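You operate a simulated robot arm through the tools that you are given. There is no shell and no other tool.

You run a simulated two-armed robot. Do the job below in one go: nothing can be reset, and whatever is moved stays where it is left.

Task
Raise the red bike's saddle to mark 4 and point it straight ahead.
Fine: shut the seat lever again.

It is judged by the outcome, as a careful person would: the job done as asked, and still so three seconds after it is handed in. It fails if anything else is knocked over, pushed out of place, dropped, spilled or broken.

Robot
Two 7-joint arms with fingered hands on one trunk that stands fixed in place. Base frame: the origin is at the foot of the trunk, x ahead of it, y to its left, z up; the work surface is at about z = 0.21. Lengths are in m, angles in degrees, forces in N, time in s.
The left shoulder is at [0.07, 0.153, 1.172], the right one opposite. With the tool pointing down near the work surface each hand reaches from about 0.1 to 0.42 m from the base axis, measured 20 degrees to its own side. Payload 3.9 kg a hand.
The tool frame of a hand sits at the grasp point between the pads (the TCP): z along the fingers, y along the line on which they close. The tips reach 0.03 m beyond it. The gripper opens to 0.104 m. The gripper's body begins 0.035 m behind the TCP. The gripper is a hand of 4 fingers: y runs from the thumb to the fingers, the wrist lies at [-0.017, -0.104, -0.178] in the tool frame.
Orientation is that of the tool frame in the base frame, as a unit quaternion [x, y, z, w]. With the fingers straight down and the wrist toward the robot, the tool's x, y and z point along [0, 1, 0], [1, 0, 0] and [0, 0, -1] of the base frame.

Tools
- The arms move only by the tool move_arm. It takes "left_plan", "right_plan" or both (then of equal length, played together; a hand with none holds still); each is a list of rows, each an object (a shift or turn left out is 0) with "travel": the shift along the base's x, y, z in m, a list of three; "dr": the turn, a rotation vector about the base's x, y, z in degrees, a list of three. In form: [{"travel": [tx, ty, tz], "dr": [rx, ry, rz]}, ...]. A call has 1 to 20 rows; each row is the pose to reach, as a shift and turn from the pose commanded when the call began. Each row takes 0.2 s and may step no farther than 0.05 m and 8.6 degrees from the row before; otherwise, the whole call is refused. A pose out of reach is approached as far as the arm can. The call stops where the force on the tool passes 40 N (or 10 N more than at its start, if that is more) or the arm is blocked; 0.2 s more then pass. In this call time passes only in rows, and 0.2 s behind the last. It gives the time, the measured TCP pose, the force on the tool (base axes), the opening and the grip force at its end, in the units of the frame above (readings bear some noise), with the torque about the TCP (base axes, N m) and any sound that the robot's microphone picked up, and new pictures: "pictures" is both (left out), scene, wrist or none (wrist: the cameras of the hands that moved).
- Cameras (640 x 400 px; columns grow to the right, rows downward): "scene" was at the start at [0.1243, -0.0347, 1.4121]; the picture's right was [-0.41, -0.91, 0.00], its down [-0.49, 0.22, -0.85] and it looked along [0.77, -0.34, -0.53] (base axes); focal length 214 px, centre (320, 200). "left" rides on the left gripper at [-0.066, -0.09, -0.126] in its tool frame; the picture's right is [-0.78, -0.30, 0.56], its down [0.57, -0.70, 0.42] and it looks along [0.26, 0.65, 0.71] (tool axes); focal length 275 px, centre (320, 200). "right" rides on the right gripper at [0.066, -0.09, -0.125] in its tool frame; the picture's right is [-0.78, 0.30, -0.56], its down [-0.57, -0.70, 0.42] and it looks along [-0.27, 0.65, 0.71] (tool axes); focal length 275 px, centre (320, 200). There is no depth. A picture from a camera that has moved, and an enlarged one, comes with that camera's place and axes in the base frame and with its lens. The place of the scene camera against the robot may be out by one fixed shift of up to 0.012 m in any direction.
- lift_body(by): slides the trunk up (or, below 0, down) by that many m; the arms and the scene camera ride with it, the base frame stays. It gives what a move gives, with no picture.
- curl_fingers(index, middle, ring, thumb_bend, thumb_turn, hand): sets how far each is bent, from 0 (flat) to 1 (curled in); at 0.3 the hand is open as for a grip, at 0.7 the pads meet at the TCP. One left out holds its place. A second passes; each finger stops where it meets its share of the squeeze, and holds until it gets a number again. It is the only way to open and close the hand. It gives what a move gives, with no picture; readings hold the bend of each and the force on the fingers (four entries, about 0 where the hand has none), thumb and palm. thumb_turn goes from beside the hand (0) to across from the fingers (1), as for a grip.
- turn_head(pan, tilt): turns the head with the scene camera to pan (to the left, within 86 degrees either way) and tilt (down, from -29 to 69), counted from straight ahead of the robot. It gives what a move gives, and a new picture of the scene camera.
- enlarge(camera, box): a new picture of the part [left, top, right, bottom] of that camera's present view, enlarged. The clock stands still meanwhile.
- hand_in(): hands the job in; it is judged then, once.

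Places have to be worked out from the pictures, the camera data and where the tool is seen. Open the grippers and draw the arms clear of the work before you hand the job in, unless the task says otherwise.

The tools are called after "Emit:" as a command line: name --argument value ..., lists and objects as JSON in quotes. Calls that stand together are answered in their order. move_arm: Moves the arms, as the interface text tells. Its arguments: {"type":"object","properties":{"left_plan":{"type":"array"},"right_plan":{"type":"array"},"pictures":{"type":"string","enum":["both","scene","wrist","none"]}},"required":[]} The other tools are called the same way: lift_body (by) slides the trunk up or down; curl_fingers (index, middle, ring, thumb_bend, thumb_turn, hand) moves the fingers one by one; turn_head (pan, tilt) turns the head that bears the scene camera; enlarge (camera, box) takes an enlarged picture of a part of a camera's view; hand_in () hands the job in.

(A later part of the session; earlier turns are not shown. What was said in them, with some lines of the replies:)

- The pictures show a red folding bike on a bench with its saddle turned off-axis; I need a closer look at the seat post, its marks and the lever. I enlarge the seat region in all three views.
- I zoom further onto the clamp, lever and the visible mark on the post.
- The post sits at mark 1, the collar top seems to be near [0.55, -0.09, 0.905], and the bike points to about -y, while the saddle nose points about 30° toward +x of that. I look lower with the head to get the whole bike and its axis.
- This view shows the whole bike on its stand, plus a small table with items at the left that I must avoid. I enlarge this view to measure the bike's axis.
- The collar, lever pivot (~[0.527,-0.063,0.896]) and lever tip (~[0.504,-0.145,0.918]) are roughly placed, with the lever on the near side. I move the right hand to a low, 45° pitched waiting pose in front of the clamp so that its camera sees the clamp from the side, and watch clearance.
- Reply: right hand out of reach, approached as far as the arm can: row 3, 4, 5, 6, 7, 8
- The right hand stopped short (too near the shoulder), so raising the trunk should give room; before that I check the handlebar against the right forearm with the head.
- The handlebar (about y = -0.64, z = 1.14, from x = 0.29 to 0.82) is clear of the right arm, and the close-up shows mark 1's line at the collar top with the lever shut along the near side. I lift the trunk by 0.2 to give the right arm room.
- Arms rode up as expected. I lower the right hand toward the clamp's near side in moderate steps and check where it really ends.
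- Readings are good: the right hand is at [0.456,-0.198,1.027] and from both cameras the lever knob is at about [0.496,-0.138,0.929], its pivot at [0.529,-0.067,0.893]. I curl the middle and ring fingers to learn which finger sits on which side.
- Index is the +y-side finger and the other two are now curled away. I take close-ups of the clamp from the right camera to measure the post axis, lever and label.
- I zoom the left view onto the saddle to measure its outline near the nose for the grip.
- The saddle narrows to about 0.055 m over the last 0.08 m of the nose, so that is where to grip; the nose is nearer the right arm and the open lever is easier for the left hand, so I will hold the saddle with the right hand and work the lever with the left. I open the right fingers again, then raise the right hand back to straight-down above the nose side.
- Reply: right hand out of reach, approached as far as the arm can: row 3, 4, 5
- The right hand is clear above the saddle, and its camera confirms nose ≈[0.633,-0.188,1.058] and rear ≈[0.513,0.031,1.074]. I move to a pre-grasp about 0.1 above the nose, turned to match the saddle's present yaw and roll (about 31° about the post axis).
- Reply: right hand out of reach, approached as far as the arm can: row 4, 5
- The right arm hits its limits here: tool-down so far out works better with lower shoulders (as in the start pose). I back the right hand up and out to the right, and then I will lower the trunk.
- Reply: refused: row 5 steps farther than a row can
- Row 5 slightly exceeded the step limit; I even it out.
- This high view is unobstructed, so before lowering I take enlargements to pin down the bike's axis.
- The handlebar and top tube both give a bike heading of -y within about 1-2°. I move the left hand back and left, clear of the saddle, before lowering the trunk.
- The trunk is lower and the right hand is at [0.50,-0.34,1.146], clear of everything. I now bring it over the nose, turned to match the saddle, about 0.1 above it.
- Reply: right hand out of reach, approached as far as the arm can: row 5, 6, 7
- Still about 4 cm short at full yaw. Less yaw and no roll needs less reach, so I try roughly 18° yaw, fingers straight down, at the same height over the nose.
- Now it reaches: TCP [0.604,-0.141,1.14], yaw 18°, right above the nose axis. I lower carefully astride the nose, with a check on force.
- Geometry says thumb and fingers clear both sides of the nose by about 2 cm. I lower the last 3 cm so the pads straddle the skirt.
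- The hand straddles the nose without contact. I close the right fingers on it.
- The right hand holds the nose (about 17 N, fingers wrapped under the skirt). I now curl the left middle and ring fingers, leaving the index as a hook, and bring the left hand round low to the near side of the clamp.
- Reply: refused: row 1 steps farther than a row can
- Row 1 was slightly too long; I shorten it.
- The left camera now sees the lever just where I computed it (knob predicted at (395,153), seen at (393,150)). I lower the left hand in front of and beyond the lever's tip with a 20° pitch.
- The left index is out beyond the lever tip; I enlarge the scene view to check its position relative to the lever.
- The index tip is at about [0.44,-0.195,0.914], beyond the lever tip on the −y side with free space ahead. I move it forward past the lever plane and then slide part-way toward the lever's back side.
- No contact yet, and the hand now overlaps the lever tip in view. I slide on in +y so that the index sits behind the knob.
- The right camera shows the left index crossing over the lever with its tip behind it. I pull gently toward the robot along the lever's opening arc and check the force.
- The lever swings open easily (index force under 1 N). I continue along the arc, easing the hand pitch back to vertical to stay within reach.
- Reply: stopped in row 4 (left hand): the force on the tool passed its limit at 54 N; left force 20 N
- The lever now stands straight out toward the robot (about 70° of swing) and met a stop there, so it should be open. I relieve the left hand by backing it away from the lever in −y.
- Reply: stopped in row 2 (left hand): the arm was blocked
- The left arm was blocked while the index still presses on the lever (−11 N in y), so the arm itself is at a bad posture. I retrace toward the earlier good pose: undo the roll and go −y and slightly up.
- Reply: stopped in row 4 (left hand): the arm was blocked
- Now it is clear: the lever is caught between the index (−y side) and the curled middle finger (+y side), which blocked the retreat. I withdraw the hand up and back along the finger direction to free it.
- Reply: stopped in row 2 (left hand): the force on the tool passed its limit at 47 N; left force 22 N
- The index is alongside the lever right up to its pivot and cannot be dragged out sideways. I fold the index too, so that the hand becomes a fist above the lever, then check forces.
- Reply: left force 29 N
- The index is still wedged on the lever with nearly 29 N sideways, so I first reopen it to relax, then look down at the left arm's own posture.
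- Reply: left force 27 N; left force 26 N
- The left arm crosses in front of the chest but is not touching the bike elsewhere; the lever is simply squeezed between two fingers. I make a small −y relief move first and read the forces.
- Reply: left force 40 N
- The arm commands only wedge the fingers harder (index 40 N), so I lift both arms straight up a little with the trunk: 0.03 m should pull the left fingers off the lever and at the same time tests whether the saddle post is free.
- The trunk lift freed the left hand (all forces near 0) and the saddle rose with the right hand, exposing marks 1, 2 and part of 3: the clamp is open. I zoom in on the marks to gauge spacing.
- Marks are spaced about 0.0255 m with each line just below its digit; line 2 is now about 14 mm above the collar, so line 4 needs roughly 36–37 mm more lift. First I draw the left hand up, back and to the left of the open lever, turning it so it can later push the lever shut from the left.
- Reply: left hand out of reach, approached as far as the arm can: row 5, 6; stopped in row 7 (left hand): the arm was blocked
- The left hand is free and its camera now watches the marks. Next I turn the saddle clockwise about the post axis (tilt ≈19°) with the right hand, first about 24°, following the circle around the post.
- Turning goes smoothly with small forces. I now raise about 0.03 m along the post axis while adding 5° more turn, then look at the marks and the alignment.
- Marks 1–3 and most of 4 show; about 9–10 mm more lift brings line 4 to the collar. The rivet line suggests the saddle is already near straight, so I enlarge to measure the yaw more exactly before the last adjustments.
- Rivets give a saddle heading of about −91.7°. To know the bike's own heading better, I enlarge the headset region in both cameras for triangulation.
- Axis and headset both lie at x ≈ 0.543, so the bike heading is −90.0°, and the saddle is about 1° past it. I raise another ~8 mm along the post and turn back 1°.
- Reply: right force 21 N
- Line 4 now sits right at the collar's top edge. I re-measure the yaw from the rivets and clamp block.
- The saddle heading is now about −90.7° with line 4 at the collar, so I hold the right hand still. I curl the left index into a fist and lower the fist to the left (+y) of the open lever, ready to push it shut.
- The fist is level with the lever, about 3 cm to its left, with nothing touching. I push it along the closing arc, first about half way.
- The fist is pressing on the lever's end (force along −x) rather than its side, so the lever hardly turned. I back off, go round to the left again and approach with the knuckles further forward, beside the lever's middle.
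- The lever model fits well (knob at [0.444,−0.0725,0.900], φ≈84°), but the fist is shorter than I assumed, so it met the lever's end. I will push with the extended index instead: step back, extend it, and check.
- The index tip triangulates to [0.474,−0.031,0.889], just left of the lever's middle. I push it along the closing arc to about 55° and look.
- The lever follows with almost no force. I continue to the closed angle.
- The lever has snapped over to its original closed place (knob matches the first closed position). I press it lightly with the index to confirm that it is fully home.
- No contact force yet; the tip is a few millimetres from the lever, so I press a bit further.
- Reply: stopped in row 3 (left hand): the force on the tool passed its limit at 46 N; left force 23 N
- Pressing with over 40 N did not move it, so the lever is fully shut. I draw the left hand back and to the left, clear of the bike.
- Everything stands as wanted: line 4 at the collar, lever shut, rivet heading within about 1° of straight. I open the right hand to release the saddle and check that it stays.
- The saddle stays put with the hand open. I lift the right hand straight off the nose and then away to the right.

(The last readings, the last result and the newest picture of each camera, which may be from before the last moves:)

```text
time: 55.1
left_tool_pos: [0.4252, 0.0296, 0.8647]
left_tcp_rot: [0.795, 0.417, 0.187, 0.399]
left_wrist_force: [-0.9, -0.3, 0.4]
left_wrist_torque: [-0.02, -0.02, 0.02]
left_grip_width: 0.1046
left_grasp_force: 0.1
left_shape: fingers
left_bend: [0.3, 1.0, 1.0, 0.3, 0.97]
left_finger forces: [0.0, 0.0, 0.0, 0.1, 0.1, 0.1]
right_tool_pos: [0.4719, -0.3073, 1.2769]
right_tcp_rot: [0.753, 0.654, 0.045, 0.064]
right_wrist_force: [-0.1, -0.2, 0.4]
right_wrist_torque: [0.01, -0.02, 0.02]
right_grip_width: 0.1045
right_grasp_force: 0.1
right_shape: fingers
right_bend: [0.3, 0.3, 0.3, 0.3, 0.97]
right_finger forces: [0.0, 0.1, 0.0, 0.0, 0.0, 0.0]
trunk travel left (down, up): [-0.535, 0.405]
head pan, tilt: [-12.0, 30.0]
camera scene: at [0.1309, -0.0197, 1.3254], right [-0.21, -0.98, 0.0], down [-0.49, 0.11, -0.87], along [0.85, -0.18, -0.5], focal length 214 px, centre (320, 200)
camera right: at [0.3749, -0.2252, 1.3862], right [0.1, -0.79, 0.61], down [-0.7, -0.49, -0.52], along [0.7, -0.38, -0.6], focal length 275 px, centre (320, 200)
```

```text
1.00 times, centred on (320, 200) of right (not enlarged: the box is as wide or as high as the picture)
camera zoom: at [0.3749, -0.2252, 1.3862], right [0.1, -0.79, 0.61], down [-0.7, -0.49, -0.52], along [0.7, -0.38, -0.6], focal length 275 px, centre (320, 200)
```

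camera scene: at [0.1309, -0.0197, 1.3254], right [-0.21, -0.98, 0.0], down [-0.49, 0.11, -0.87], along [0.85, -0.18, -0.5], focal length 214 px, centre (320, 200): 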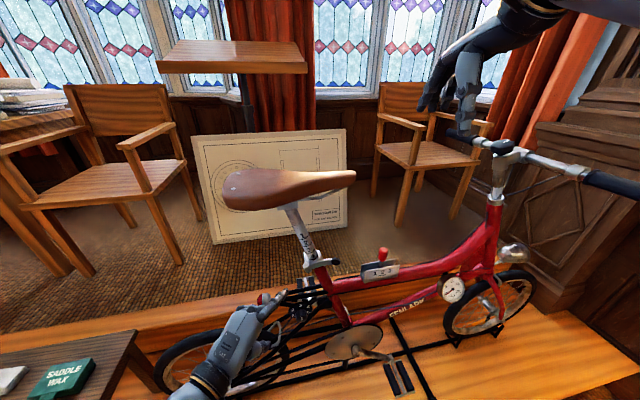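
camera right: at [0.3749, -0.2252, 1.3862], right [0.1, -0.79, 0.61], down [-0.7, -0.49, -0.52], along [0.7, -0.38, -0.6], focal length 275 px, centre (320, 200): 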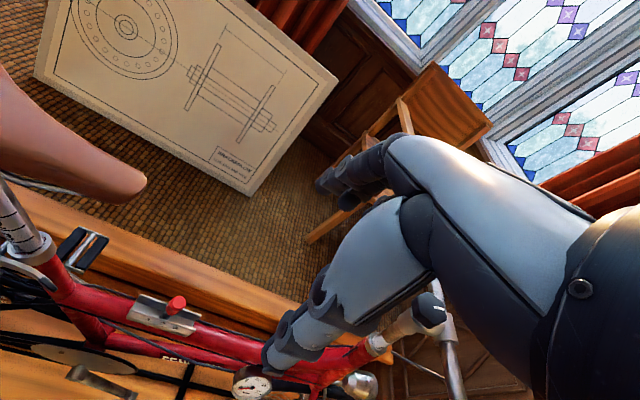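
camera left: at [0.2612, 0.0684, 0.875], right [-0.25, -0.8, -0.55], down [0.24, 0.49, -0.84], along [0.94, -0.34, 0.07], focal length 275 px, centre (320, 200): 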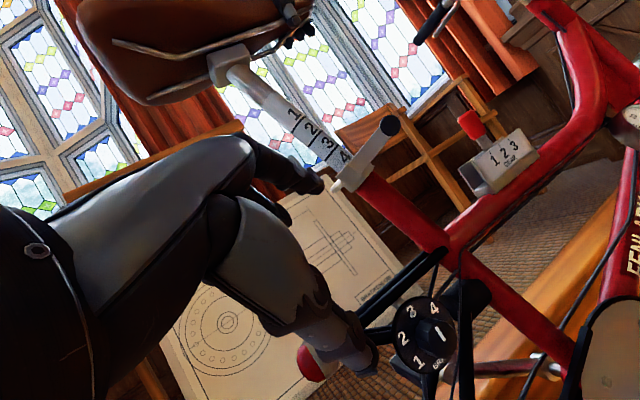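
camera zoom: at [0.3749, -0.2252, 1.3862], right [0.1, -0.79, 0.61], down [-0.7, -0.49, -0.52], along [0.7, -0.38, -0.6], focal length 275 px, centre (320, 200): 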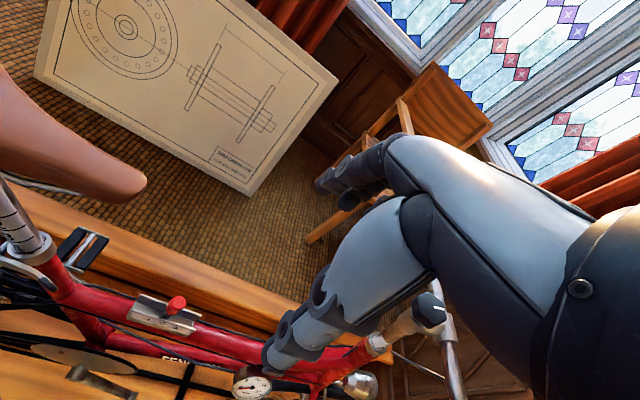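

The saddle is free and standing at mark 4. To verify the yaw from above I first draw the left hand well to the left and open it.

Emit:
move_arm --left_plan '[{"travel": [-0.02, 0.03, 0.0]}, {"travel": [-0.03, 0.07, 0.0]}, {"travel": [-0.03, 0.11, 0.0]}, {"travel": [-0.02, 0.15, 0.0]}, {"travel": [-0.01, 0.19, 0.0]}]' --pictures "scene"

Emit:
curl_fingers --hand "left" --middle 0.3 --ring 0.3

```text
time: 56.3
left_tool_pos: [0.4171, 0.2186, 0.8658]
left_tcp_rot: [0.794, 0.416, 0.186, 0.401]
left_wrist_force: [-0.3, 0.3, 0.1]
left_wrist_torque: [-0.01, -0.05, -0.01]
left_grip_width: 0.1045
left_grasp_force: 0.1
left_shape: fingers
left_bend: [0.3, 1.0, 1.0, 0.3, 0.97]
left_finger forces: [0.0, 0.0, 0.0, 0.0, 0.0, 0.0]
right_tool_pos: [0.4713, -0.3048, 1.2788]
right_tcp_rot: [0.752, 0.654, 0.045, 0.065]
right_wrist_force: [-0.1, -0.3, -0.4]
right_wrist_torque: [0.0, 0.0, -0.01]
right_grip_width: 0.1043
right_grasp_force: 0.1
right_shape: fingers
right_bend: [0.3, 0.3, 0.3, 0.3, 0.97]
right_finger forces: [0.0, 0.0, 0.0, 0.0, 0.0, 0.1]
trunk travel left (down, up): [-0.535, 0.405]
head pan, tilt: [-12.0, 30.0]
camera scene: at [0.1311, -0.017, 1.3254], right [-0.21, -0.98, 0.0], down [-0.49, 0.1, -0.87], along [0.85, -0.18, -0.5], focal length 214 px, centre (320, 200)
```

scene: 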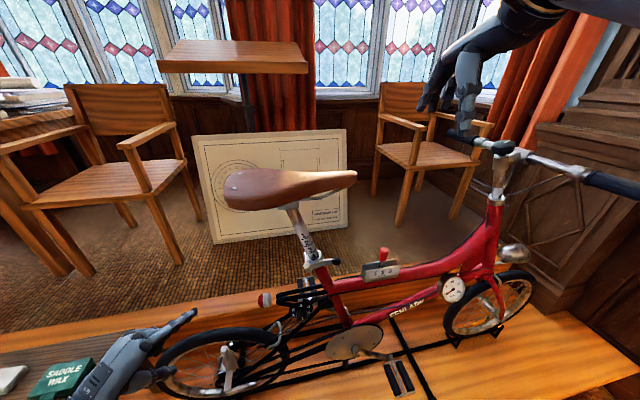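

```text
time: 57.3
left_tool_pos: [0.4165, 0.2181, 0.8659]
left_tcp_rot: [0.795, 0.417, 0.187, 0.399]
left_wrist_force: [0.0, -0.2, -0.5]
left_wrist_torque: [0.0, -0.02, -0.01]
left_grip_width: 0.1043
left_grasp_force: 0.0
left_shape: fingers
left_bend: [0.3, 0.3, 0.3, 0.3, 0.97]
left_finger forces: [0.0, 0.0, 0.0, 0.0, 0.0, 0.0]
right_tool_pos: [0.4708, -0.3056, 1.2784]
right_tcp_rot: [0.752, 0.654, 0.044, 0.064]
right_wrist_force: [-0.2, 0.0, 0.4]
right_wrist_torque: [0.04, 0.01, -0.01]
right_grip_width: 0.1042
right_grasp_force: 0.1
right_shape: fingers
right_bend: [0.3, 0.3, 0.3, 0.3, 0.97]
right_finger forces: [0.1, 0.1, 0.0, 0.0, 0.1, 0.0]
trunk travel left (down, up): [-0.535, 0.405]
head pan, tilt: [-12.0, 30.0]
```

Both hands are clear, so I raise the trunk for a steep view from above.

Emit:
lift_body --by 0.38

Emit:
turn_head --pan -20 --tilt 52

Emit:
enlarge --camera "scene" --box '[200, 130, 420, 270]'

Emit:
enlarge --camera "right" --box '[0, 0, 640, 400]'

Emit:
enlarge --camera "left" --box '[0, 0, 640, 400]'

```text
time: 60.9
left_tool_pos: [0.4159, 0.2167, 1.2461]
left_tcp_rot: [0.795, 0.416, 0.185, 0.4]
left_wrist_force: [0.3, 1.0, -0.2]
left_wrist_torque: [-0.01, 0.0, 0.0]
left_grip_width: 0.1047
left_grasp_force: 0.0
left_shape: fingers
left_bend: [0.3, 0.3, 0.3, 0.3, 0.97]
left_finger forces: [0.0, 0.0, 0.0, 0.1, 0.0, 0.0]
right_tool_pos: [0.4726, -0.3045, 1.6585]
right_tcp_rot: [0.752, 0.655, 0.044, 0.065]
right_wrist_force: [-0.6, -1.0, 0.7]
right_wrist_torque: [0.01, 0.03, 0.0]
right_grip_width: 0.1044
right_grasp_force: 0.1
right_shape: fingers
right_bend: [0.3, 0.3, 0.3, 0.3, 0.97]
right_finger forces: [0.0, 0.1, 0.0, 0.0, 0.1, 0.1]
trunk travel left (down, up): [-0.915, 0.025]
head pan, tilt: [-12.0, 30.0]
```

```text
time: 61.8
left_tool_pos: [0.4172, 0.2175, 1.2456]
left_tcp_rot: [0.795, 0.416, 0.185, 0.399]
left_wrist_force: [0.6, 0.3, -0.5]
left_wrist_torque: [-0.02, 0.01, 0.0]
left_grip_width: 0.1047
left_grasp_force: 0.0
left_shape: fingers
left_bend: [0.3, 0.3, 0.3, 0.3, 0.97]
left_finger forces: [0.0, 0.0, 0.0, 0.0, 0.0, 0.1]
right_tool_pos: [0.4721, -0.3068, 1.6575]
right_tcp_rot: [0.752, 0.654, 0.044, 0.064]
right_wrist_force: [0.0, -0.2, -0.5]
right_wrist_torque: [0.0, 0.0, 0.02]
right_grip_width: 0.1046
right_grasp_force: 0.1
right_shape: fingers
right_bend: [0.3, 0.3, 0.3, 0.3, 0.97]
right_finger forces: [0.0, 0.0, 0.0, 0.0, 0.0, 0.1]
trunk travel left (down, up): [-0.915, 0.025]
head pan, tilt: [-20.0, 52.0]
camera scene: at [0.113, -0.0248, 1.6733], right [-0.34, -0.94, 0.0], down [-0.74, 0.27, -0.62], along [0.58, -0.21, -0.79], focal length 214 px, centre (320, 200)
```

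scene: 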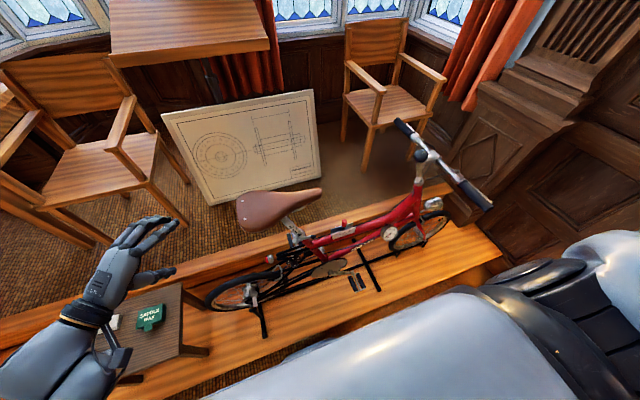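

```text
2.86 times, centred on (310, 200) of scene
camera zoom: at [0.113, -0.0248, 1.6733], right [-0.34, -0.94, 0.0], down [-0.74, 0.27, -0.62], along [0.58, -0.21, -0.79], focal length 613 px, centre (349, 200)
```

zoom: 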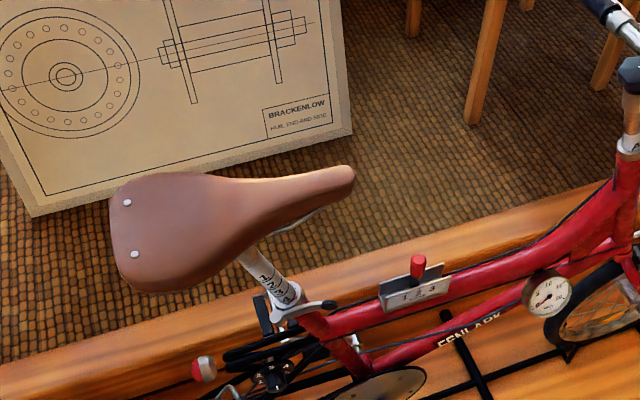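

```text
1.00 times, centred on (320, 200) of right (not enlarged: the box is as wide or as high as the picture)
camera zoom: at [0.375, -0.223, 1.7666], right [0.1, -0.79, 0.61], down [-0.7, -0.49, -0.52], along [0.7, -0.38, -0.6], focal length 275 px, centre (320, 200)
```

zoom: 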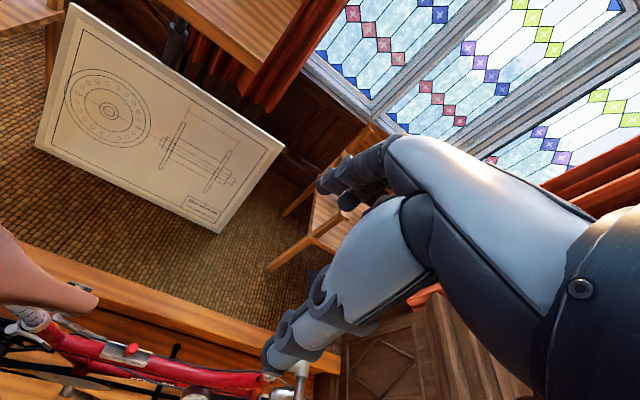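

```text
1.00 times, centred on (320, 200) of left (not enlarged: the box is as wide or as high as the picture)
camera zoom: at [0.2521, 0.2544, 1.256], right [-0.26, -0.8, -0.55], down [0.24, 0.49, -0.84], along [0.94, -0.34, 0.07], focal length 275 px, centre (320, 200)
```

zoom: 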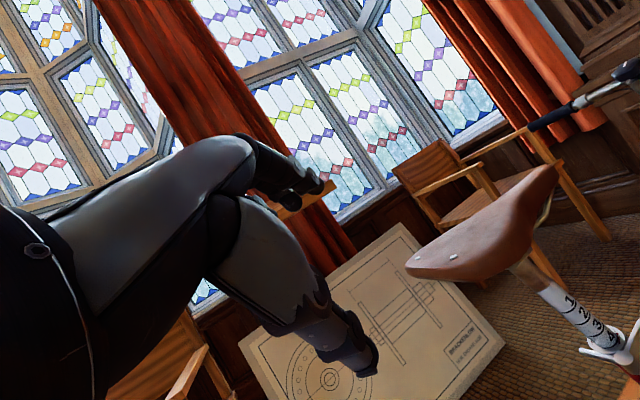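

From above the saddle looks straight along the top tube. I enlarge it in all three cameras to triangulate nose and rivets and pin the yaw down.

Emit:
enlarge --camera "left" --box '[400, 130, 640, 370]'

Emit:
enlarge --camera "right" --box '[0, 210, 160, 400]'

Emit:
enlarge --camera "scene" --box '[225, 170, 335, 245]'

```text
1.67 times, centred on (520, 250) of left
camera zoom: at [0.2521, 0.2544, 1.256], right [-0.26, -0.8, -0.55], down [0.24, 0.49, -0.84], along [0.94, -0.34, 0.07], focal length 459 px, centre (-13, 117)
```

zoom: 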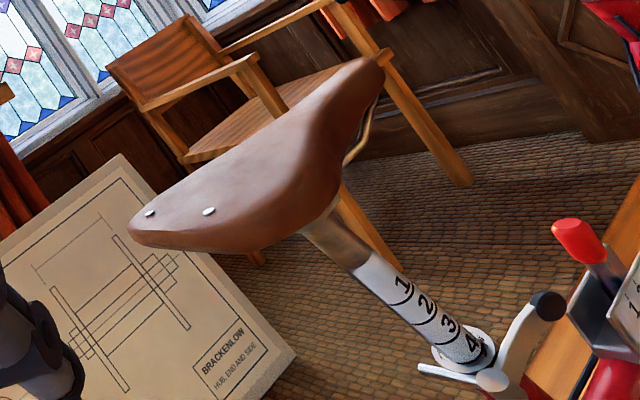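

```text
2.11 times, centred on (80, 305) of right
camera zoom: at [0.375, -0.223, 1.7666], right [0.1, -0.79, 0.61], down [-0.7, -0.49, -0.52], along [0.7, -0.38, -0.6], focal length 580 px, centre (825, -21)
```

zoom: 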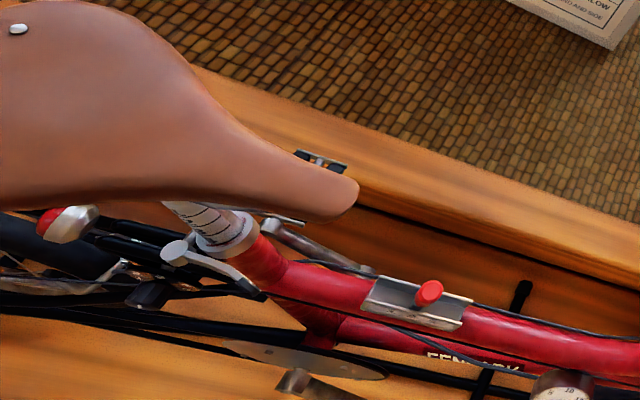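

```text
5.33 times, centred on (280, 208) of scene
camera zoom: at [0.113, -0.0248, 1.6733], right [-0.34, -0.94, 0.0], down [-0.74, 0.27, -0.62], along [0.58, -0.21, -0.79], focal length 1144 px, centre (533, 160)
```

zoom: 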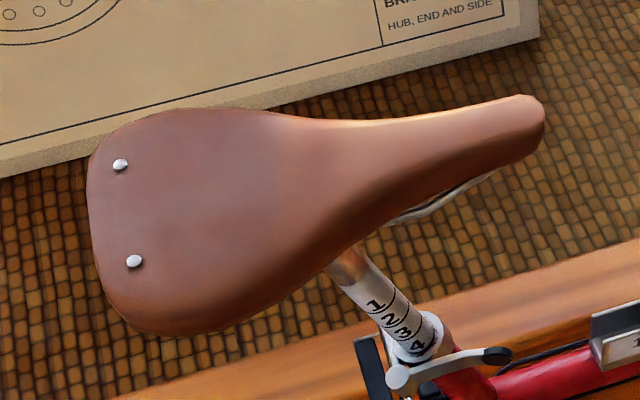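

The estimates put the saddle within 1–3° of straight, but cameras disagree slightly, so I want a better overhead look. I move the right hand (empty, high above) so that its camera sees the whole saddle and the top tube together.

Emit:
move_arm --right_plan '[{"travel": [0.02, 0.015, -0.02], "dr": [0, 2.3, 7.5]}, {"travel": [0.04, 0.03, -0.04], "dr": [0, 4.6, 15]}, {"travel": [0.06, 0.045, -0.06], "dr": [0, 6.9, 22.5]}, {"travel": [0.08, 0.06, -0.09], "dr": [0, 9.2, 30]}, {"travel": [0.09, 0.08, -0.12], "dr": [0, 9.2, 36]}]' --pictures "wrist"

```text
time: 63.0
left_tool_pos: [0.4187, 0.2176, 1.2455]
left_tcp_rot: [0.795, 0.416, 0.185, 0.4]
left_wrist_force: [0.5, 0.6, 0.0]
left_wrist_torque: [0.01, 0.04, -0.04]
left_grip_width: 0.1044
left_grasp_force: 0.1
left_shape: fingers
left_bend: [0.3, 0.3, 0.3, 0.3, 0.97]
left_finger forces: [0.1, 0.1, 0.0, 0.0, 0.0, 0.1]
right_tool_pos: [0.5625, -0.2263, 1.5347]
right_tcp_rot: [0.514, 0.858, 0.003, -0.004]
right_wrist_force: [1.0, -0.2, 0.3]
right_wrist_torque: [-0.02, 0.03, -0.01]
right_grip_width: 0.1042
right_grasp_force: 0.1
right_shape: fingers
right_bend: [0.3, 0.3, 0.3, 0.3, 0.97]
right_finger forces: [0.1, 0.1, 0.0, 0.0, 0.0, 0.0]
trunk travel left (down, up): [-0.915, 0.025]
head pan, tilt: [-20.0, 52.0]
camera right: at [0.4543, -0.2112, 1.6622], right [0.63, -0.55, 0.55], down [-0.35, -0.83, -0.43], along [0.69, 0.08, -0.72], focal length 275 px, centre (320, 200)
```

right: 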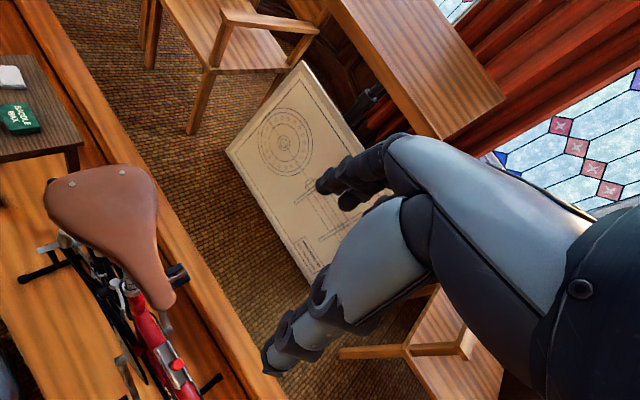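

This is a good overhead view; I enlarge saddle and frame together.

Emit:
enlarge --camera "right" --box '[30, 150, 250, 400]'

Emit:
enlarge --camera "right" --box '[35, 155, 195, 315]'

```text
1.60 times, centred on (140, 275) of right
camera zoom: at [0.4543, -0.2112, 1.6622], right [0.63, -0.55, 0.55], down [-0.35, -0.83, -0.43], along [0.69, 0.08, -0.72], focal length 440 px, centre (608, 80)
```

zoom: 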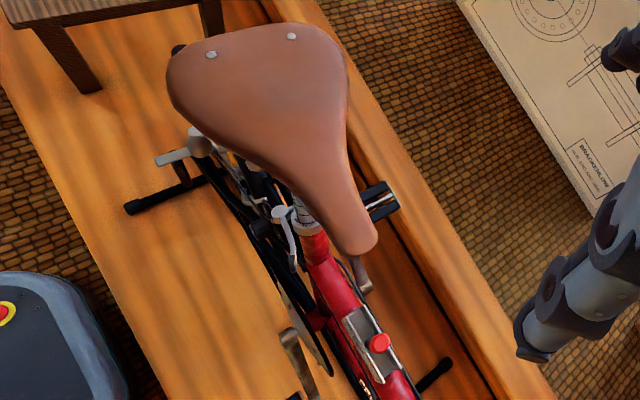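

```text
2.50 times, centred on (115, 235) of right
camera zoom: at [0.4543, -0.2112, 1.6622], right [0.63, -0.55, 0.55], down [-0.35, -0.83, -0.43], along [0.69, 0.08, -0.72], focal length 688 px, centre (832, 112)
```

zoom: 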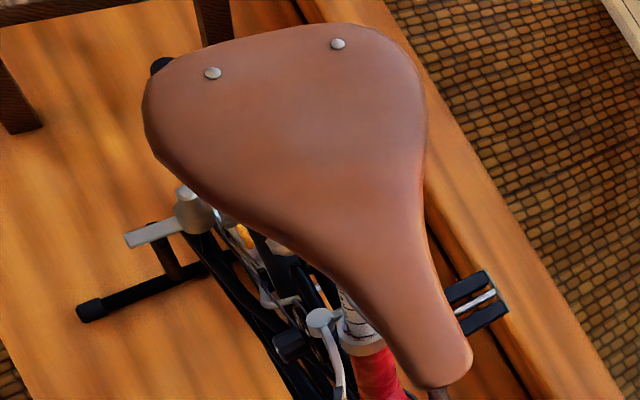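

Overhead outline and rivets put the saddle within about 1° of the frame's line – straight. I take one last close look at mark 4 and the lever from the scene camera.

Emit:
enlarge --camera "scene" --box '[270, 205, 330, 250]'

Emit:
enlarge --camera "left" --box '[520, 270, 640, 390]'

Emit:
enlarge --camera "scene" --box '[0, 180, 640, 400]'

```text
8.89 times, centred on (300, 228) of scene
camera zoom: at [0.115, -0.0245, 1.6732], right [-0.34, -0.94, 0.0], down [-0.74, 0.27, -0.61], along [0.58, -0.21, -0.79], focal length 1906 px, centre (498, -44)
```

zoom: 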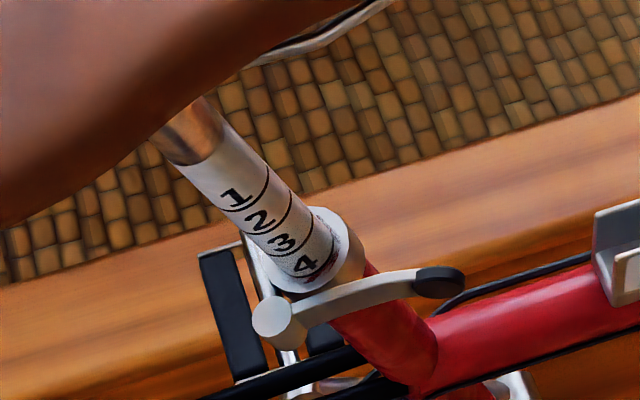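

```text
3.33 times, centred on (580, 330) of left
camera zoom: at [0.2536, 0.2546, 1.2556], right [-0.26, -0.8, -0.55], down [0.24, 0.49, -0.84], along [0.94, -0.34, 0.07], focal length 918 px, centre (-547, -233)
```

zoom: 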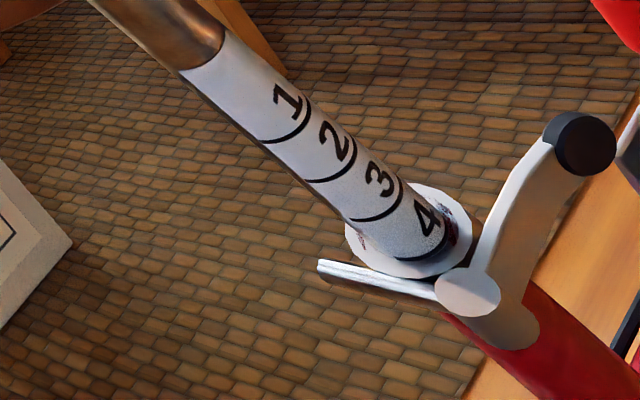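

```text
1.00 times, centred on (320, 290) of scene (not enlarged: the box is as wide or as high as the picture)
camera zoom: at [0.115, -0.0245, 1.6732], right [-0.34, -0.94, 0.0], down [-0.74, 0.27, -0.61], along [0.58, -0.21, -0.79], focal length 214 px, centre (320, 110)
```

zoom: 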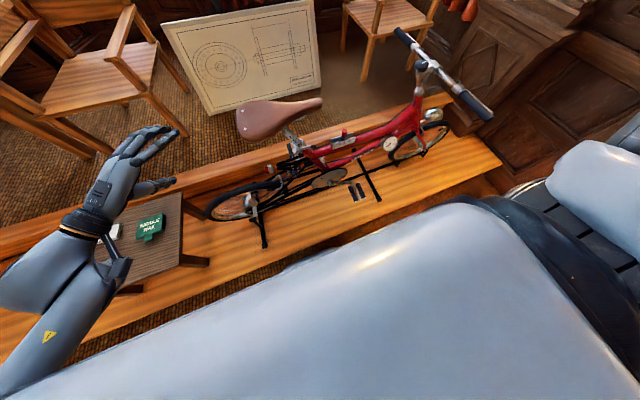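

Line 4 sits at the collar's rim, the lever is shut and nothing else has moved. I draw the right hand back from above the bike, and the left a little further away, before handing in.

Emit:
move_arm --right_plan '[{"travel": [-0.03, -0.03, 0.0], "dr": [0, 0, -6]}, {"travel": [-0.06, -0.06, 0.0], "dr": [0, 0, -12]}, {"travel": [-0.09, -0.09, 0.0], "dr": [0, 0, -18]}, {"travel": [-0.11, -0.12, 0.0], "dr": [0, 0, -24]}]' --left_plan '[{"travel": [-0.01, 0.02, 0.0]}, {"travel": [-0.01, 0.04, 0.0]}, {"travel": [-0.01, 0.06, 0.0]}, {"travel": [-0.01, 0.08, 0.0]}]' --pictures "scene"

```text
time: 64.0
left_tool_pos: [0.4061, 0.2966, 1.2468]
left_tcp_rot: [0.795, 0.417, 0.185, 0.399]
left_wrist_force: [-0.2, 0.1, -0.2]
left_wrist_torque: [-0.03, 0.0, -0.03]
left_grip_width: 0.1045
left_grasp_force: 0.1
left_shape: fingers
left_bend: [0.3, 0.3, 0.3, 0.3, 0.97]
left_finger forces: [0.1, 0.0, 0.1, 0.0, 0.0, 0.1]
right_tool_pos: [0.4536, -0.3481, 1.5361]
right_tcp_rot: [0.683, 0.73, 0.003, -0.003]
right_wrist_force: [0.2, 0.6, 0.3]
right_wrist_torque: [0.01, 0.0, 0.01]
right_grip_width: 0.1046
right_grasp_force: 0.1
right_shape: fingers
right_bend: [0.3, 0.3, 0.3, 0.3, 0.97]
right_finger forces: [0.0, 0.0, 0.0, 0.0, 0.0, 0.0]
trunk travel left (down, up): [-0.915, 0.025]
head pan, tilt: [-20.0, 52.0]
camera scene: at [0.1133, -0.0256, 1.6733], right [-0.34, -0.94, 0.0], down [-0.74, 0.27, -0.62], along [0.58, -0.21, -0.79], focal length 214 px, centre (320, 200)
```

scene: 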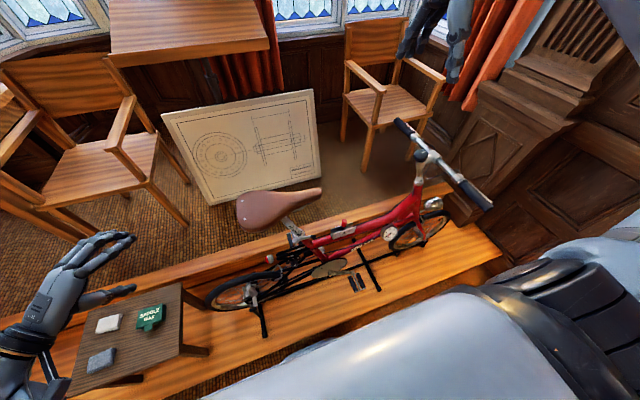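

The saddle is at mark 4 and straight along the bike, and the lever is shut. Both hands are open and clear, and the table items and surroundings are undisturbed, so I hand the job in.

Emit:
hand_in

```text
The job is handed in.
```

The red bike's saddle is now at mark 4 and points straight ahead, and the seat lever is shut again. I've handed the job in; the tool gave no verdict back.

- **Height:** mark 4's line sits right at the top edge of the collar. The saddle did not move when I let go of it.
- **Direction:** from above, the saddle's outline and rivets are about 1° off the line of the frame. Estimates from the nose position alone ran up to 3° off, with the nose toward the robot.
- **Lever:** it swung back to its original closed place and did not move when I pressed on it with over 40 N.

While I was opening the lever, the left hand's fingers got wedged on it for a few seconds. I freed them by raising the trunk slightly. The last overview picture shows the bike and the items on the small table where they were.
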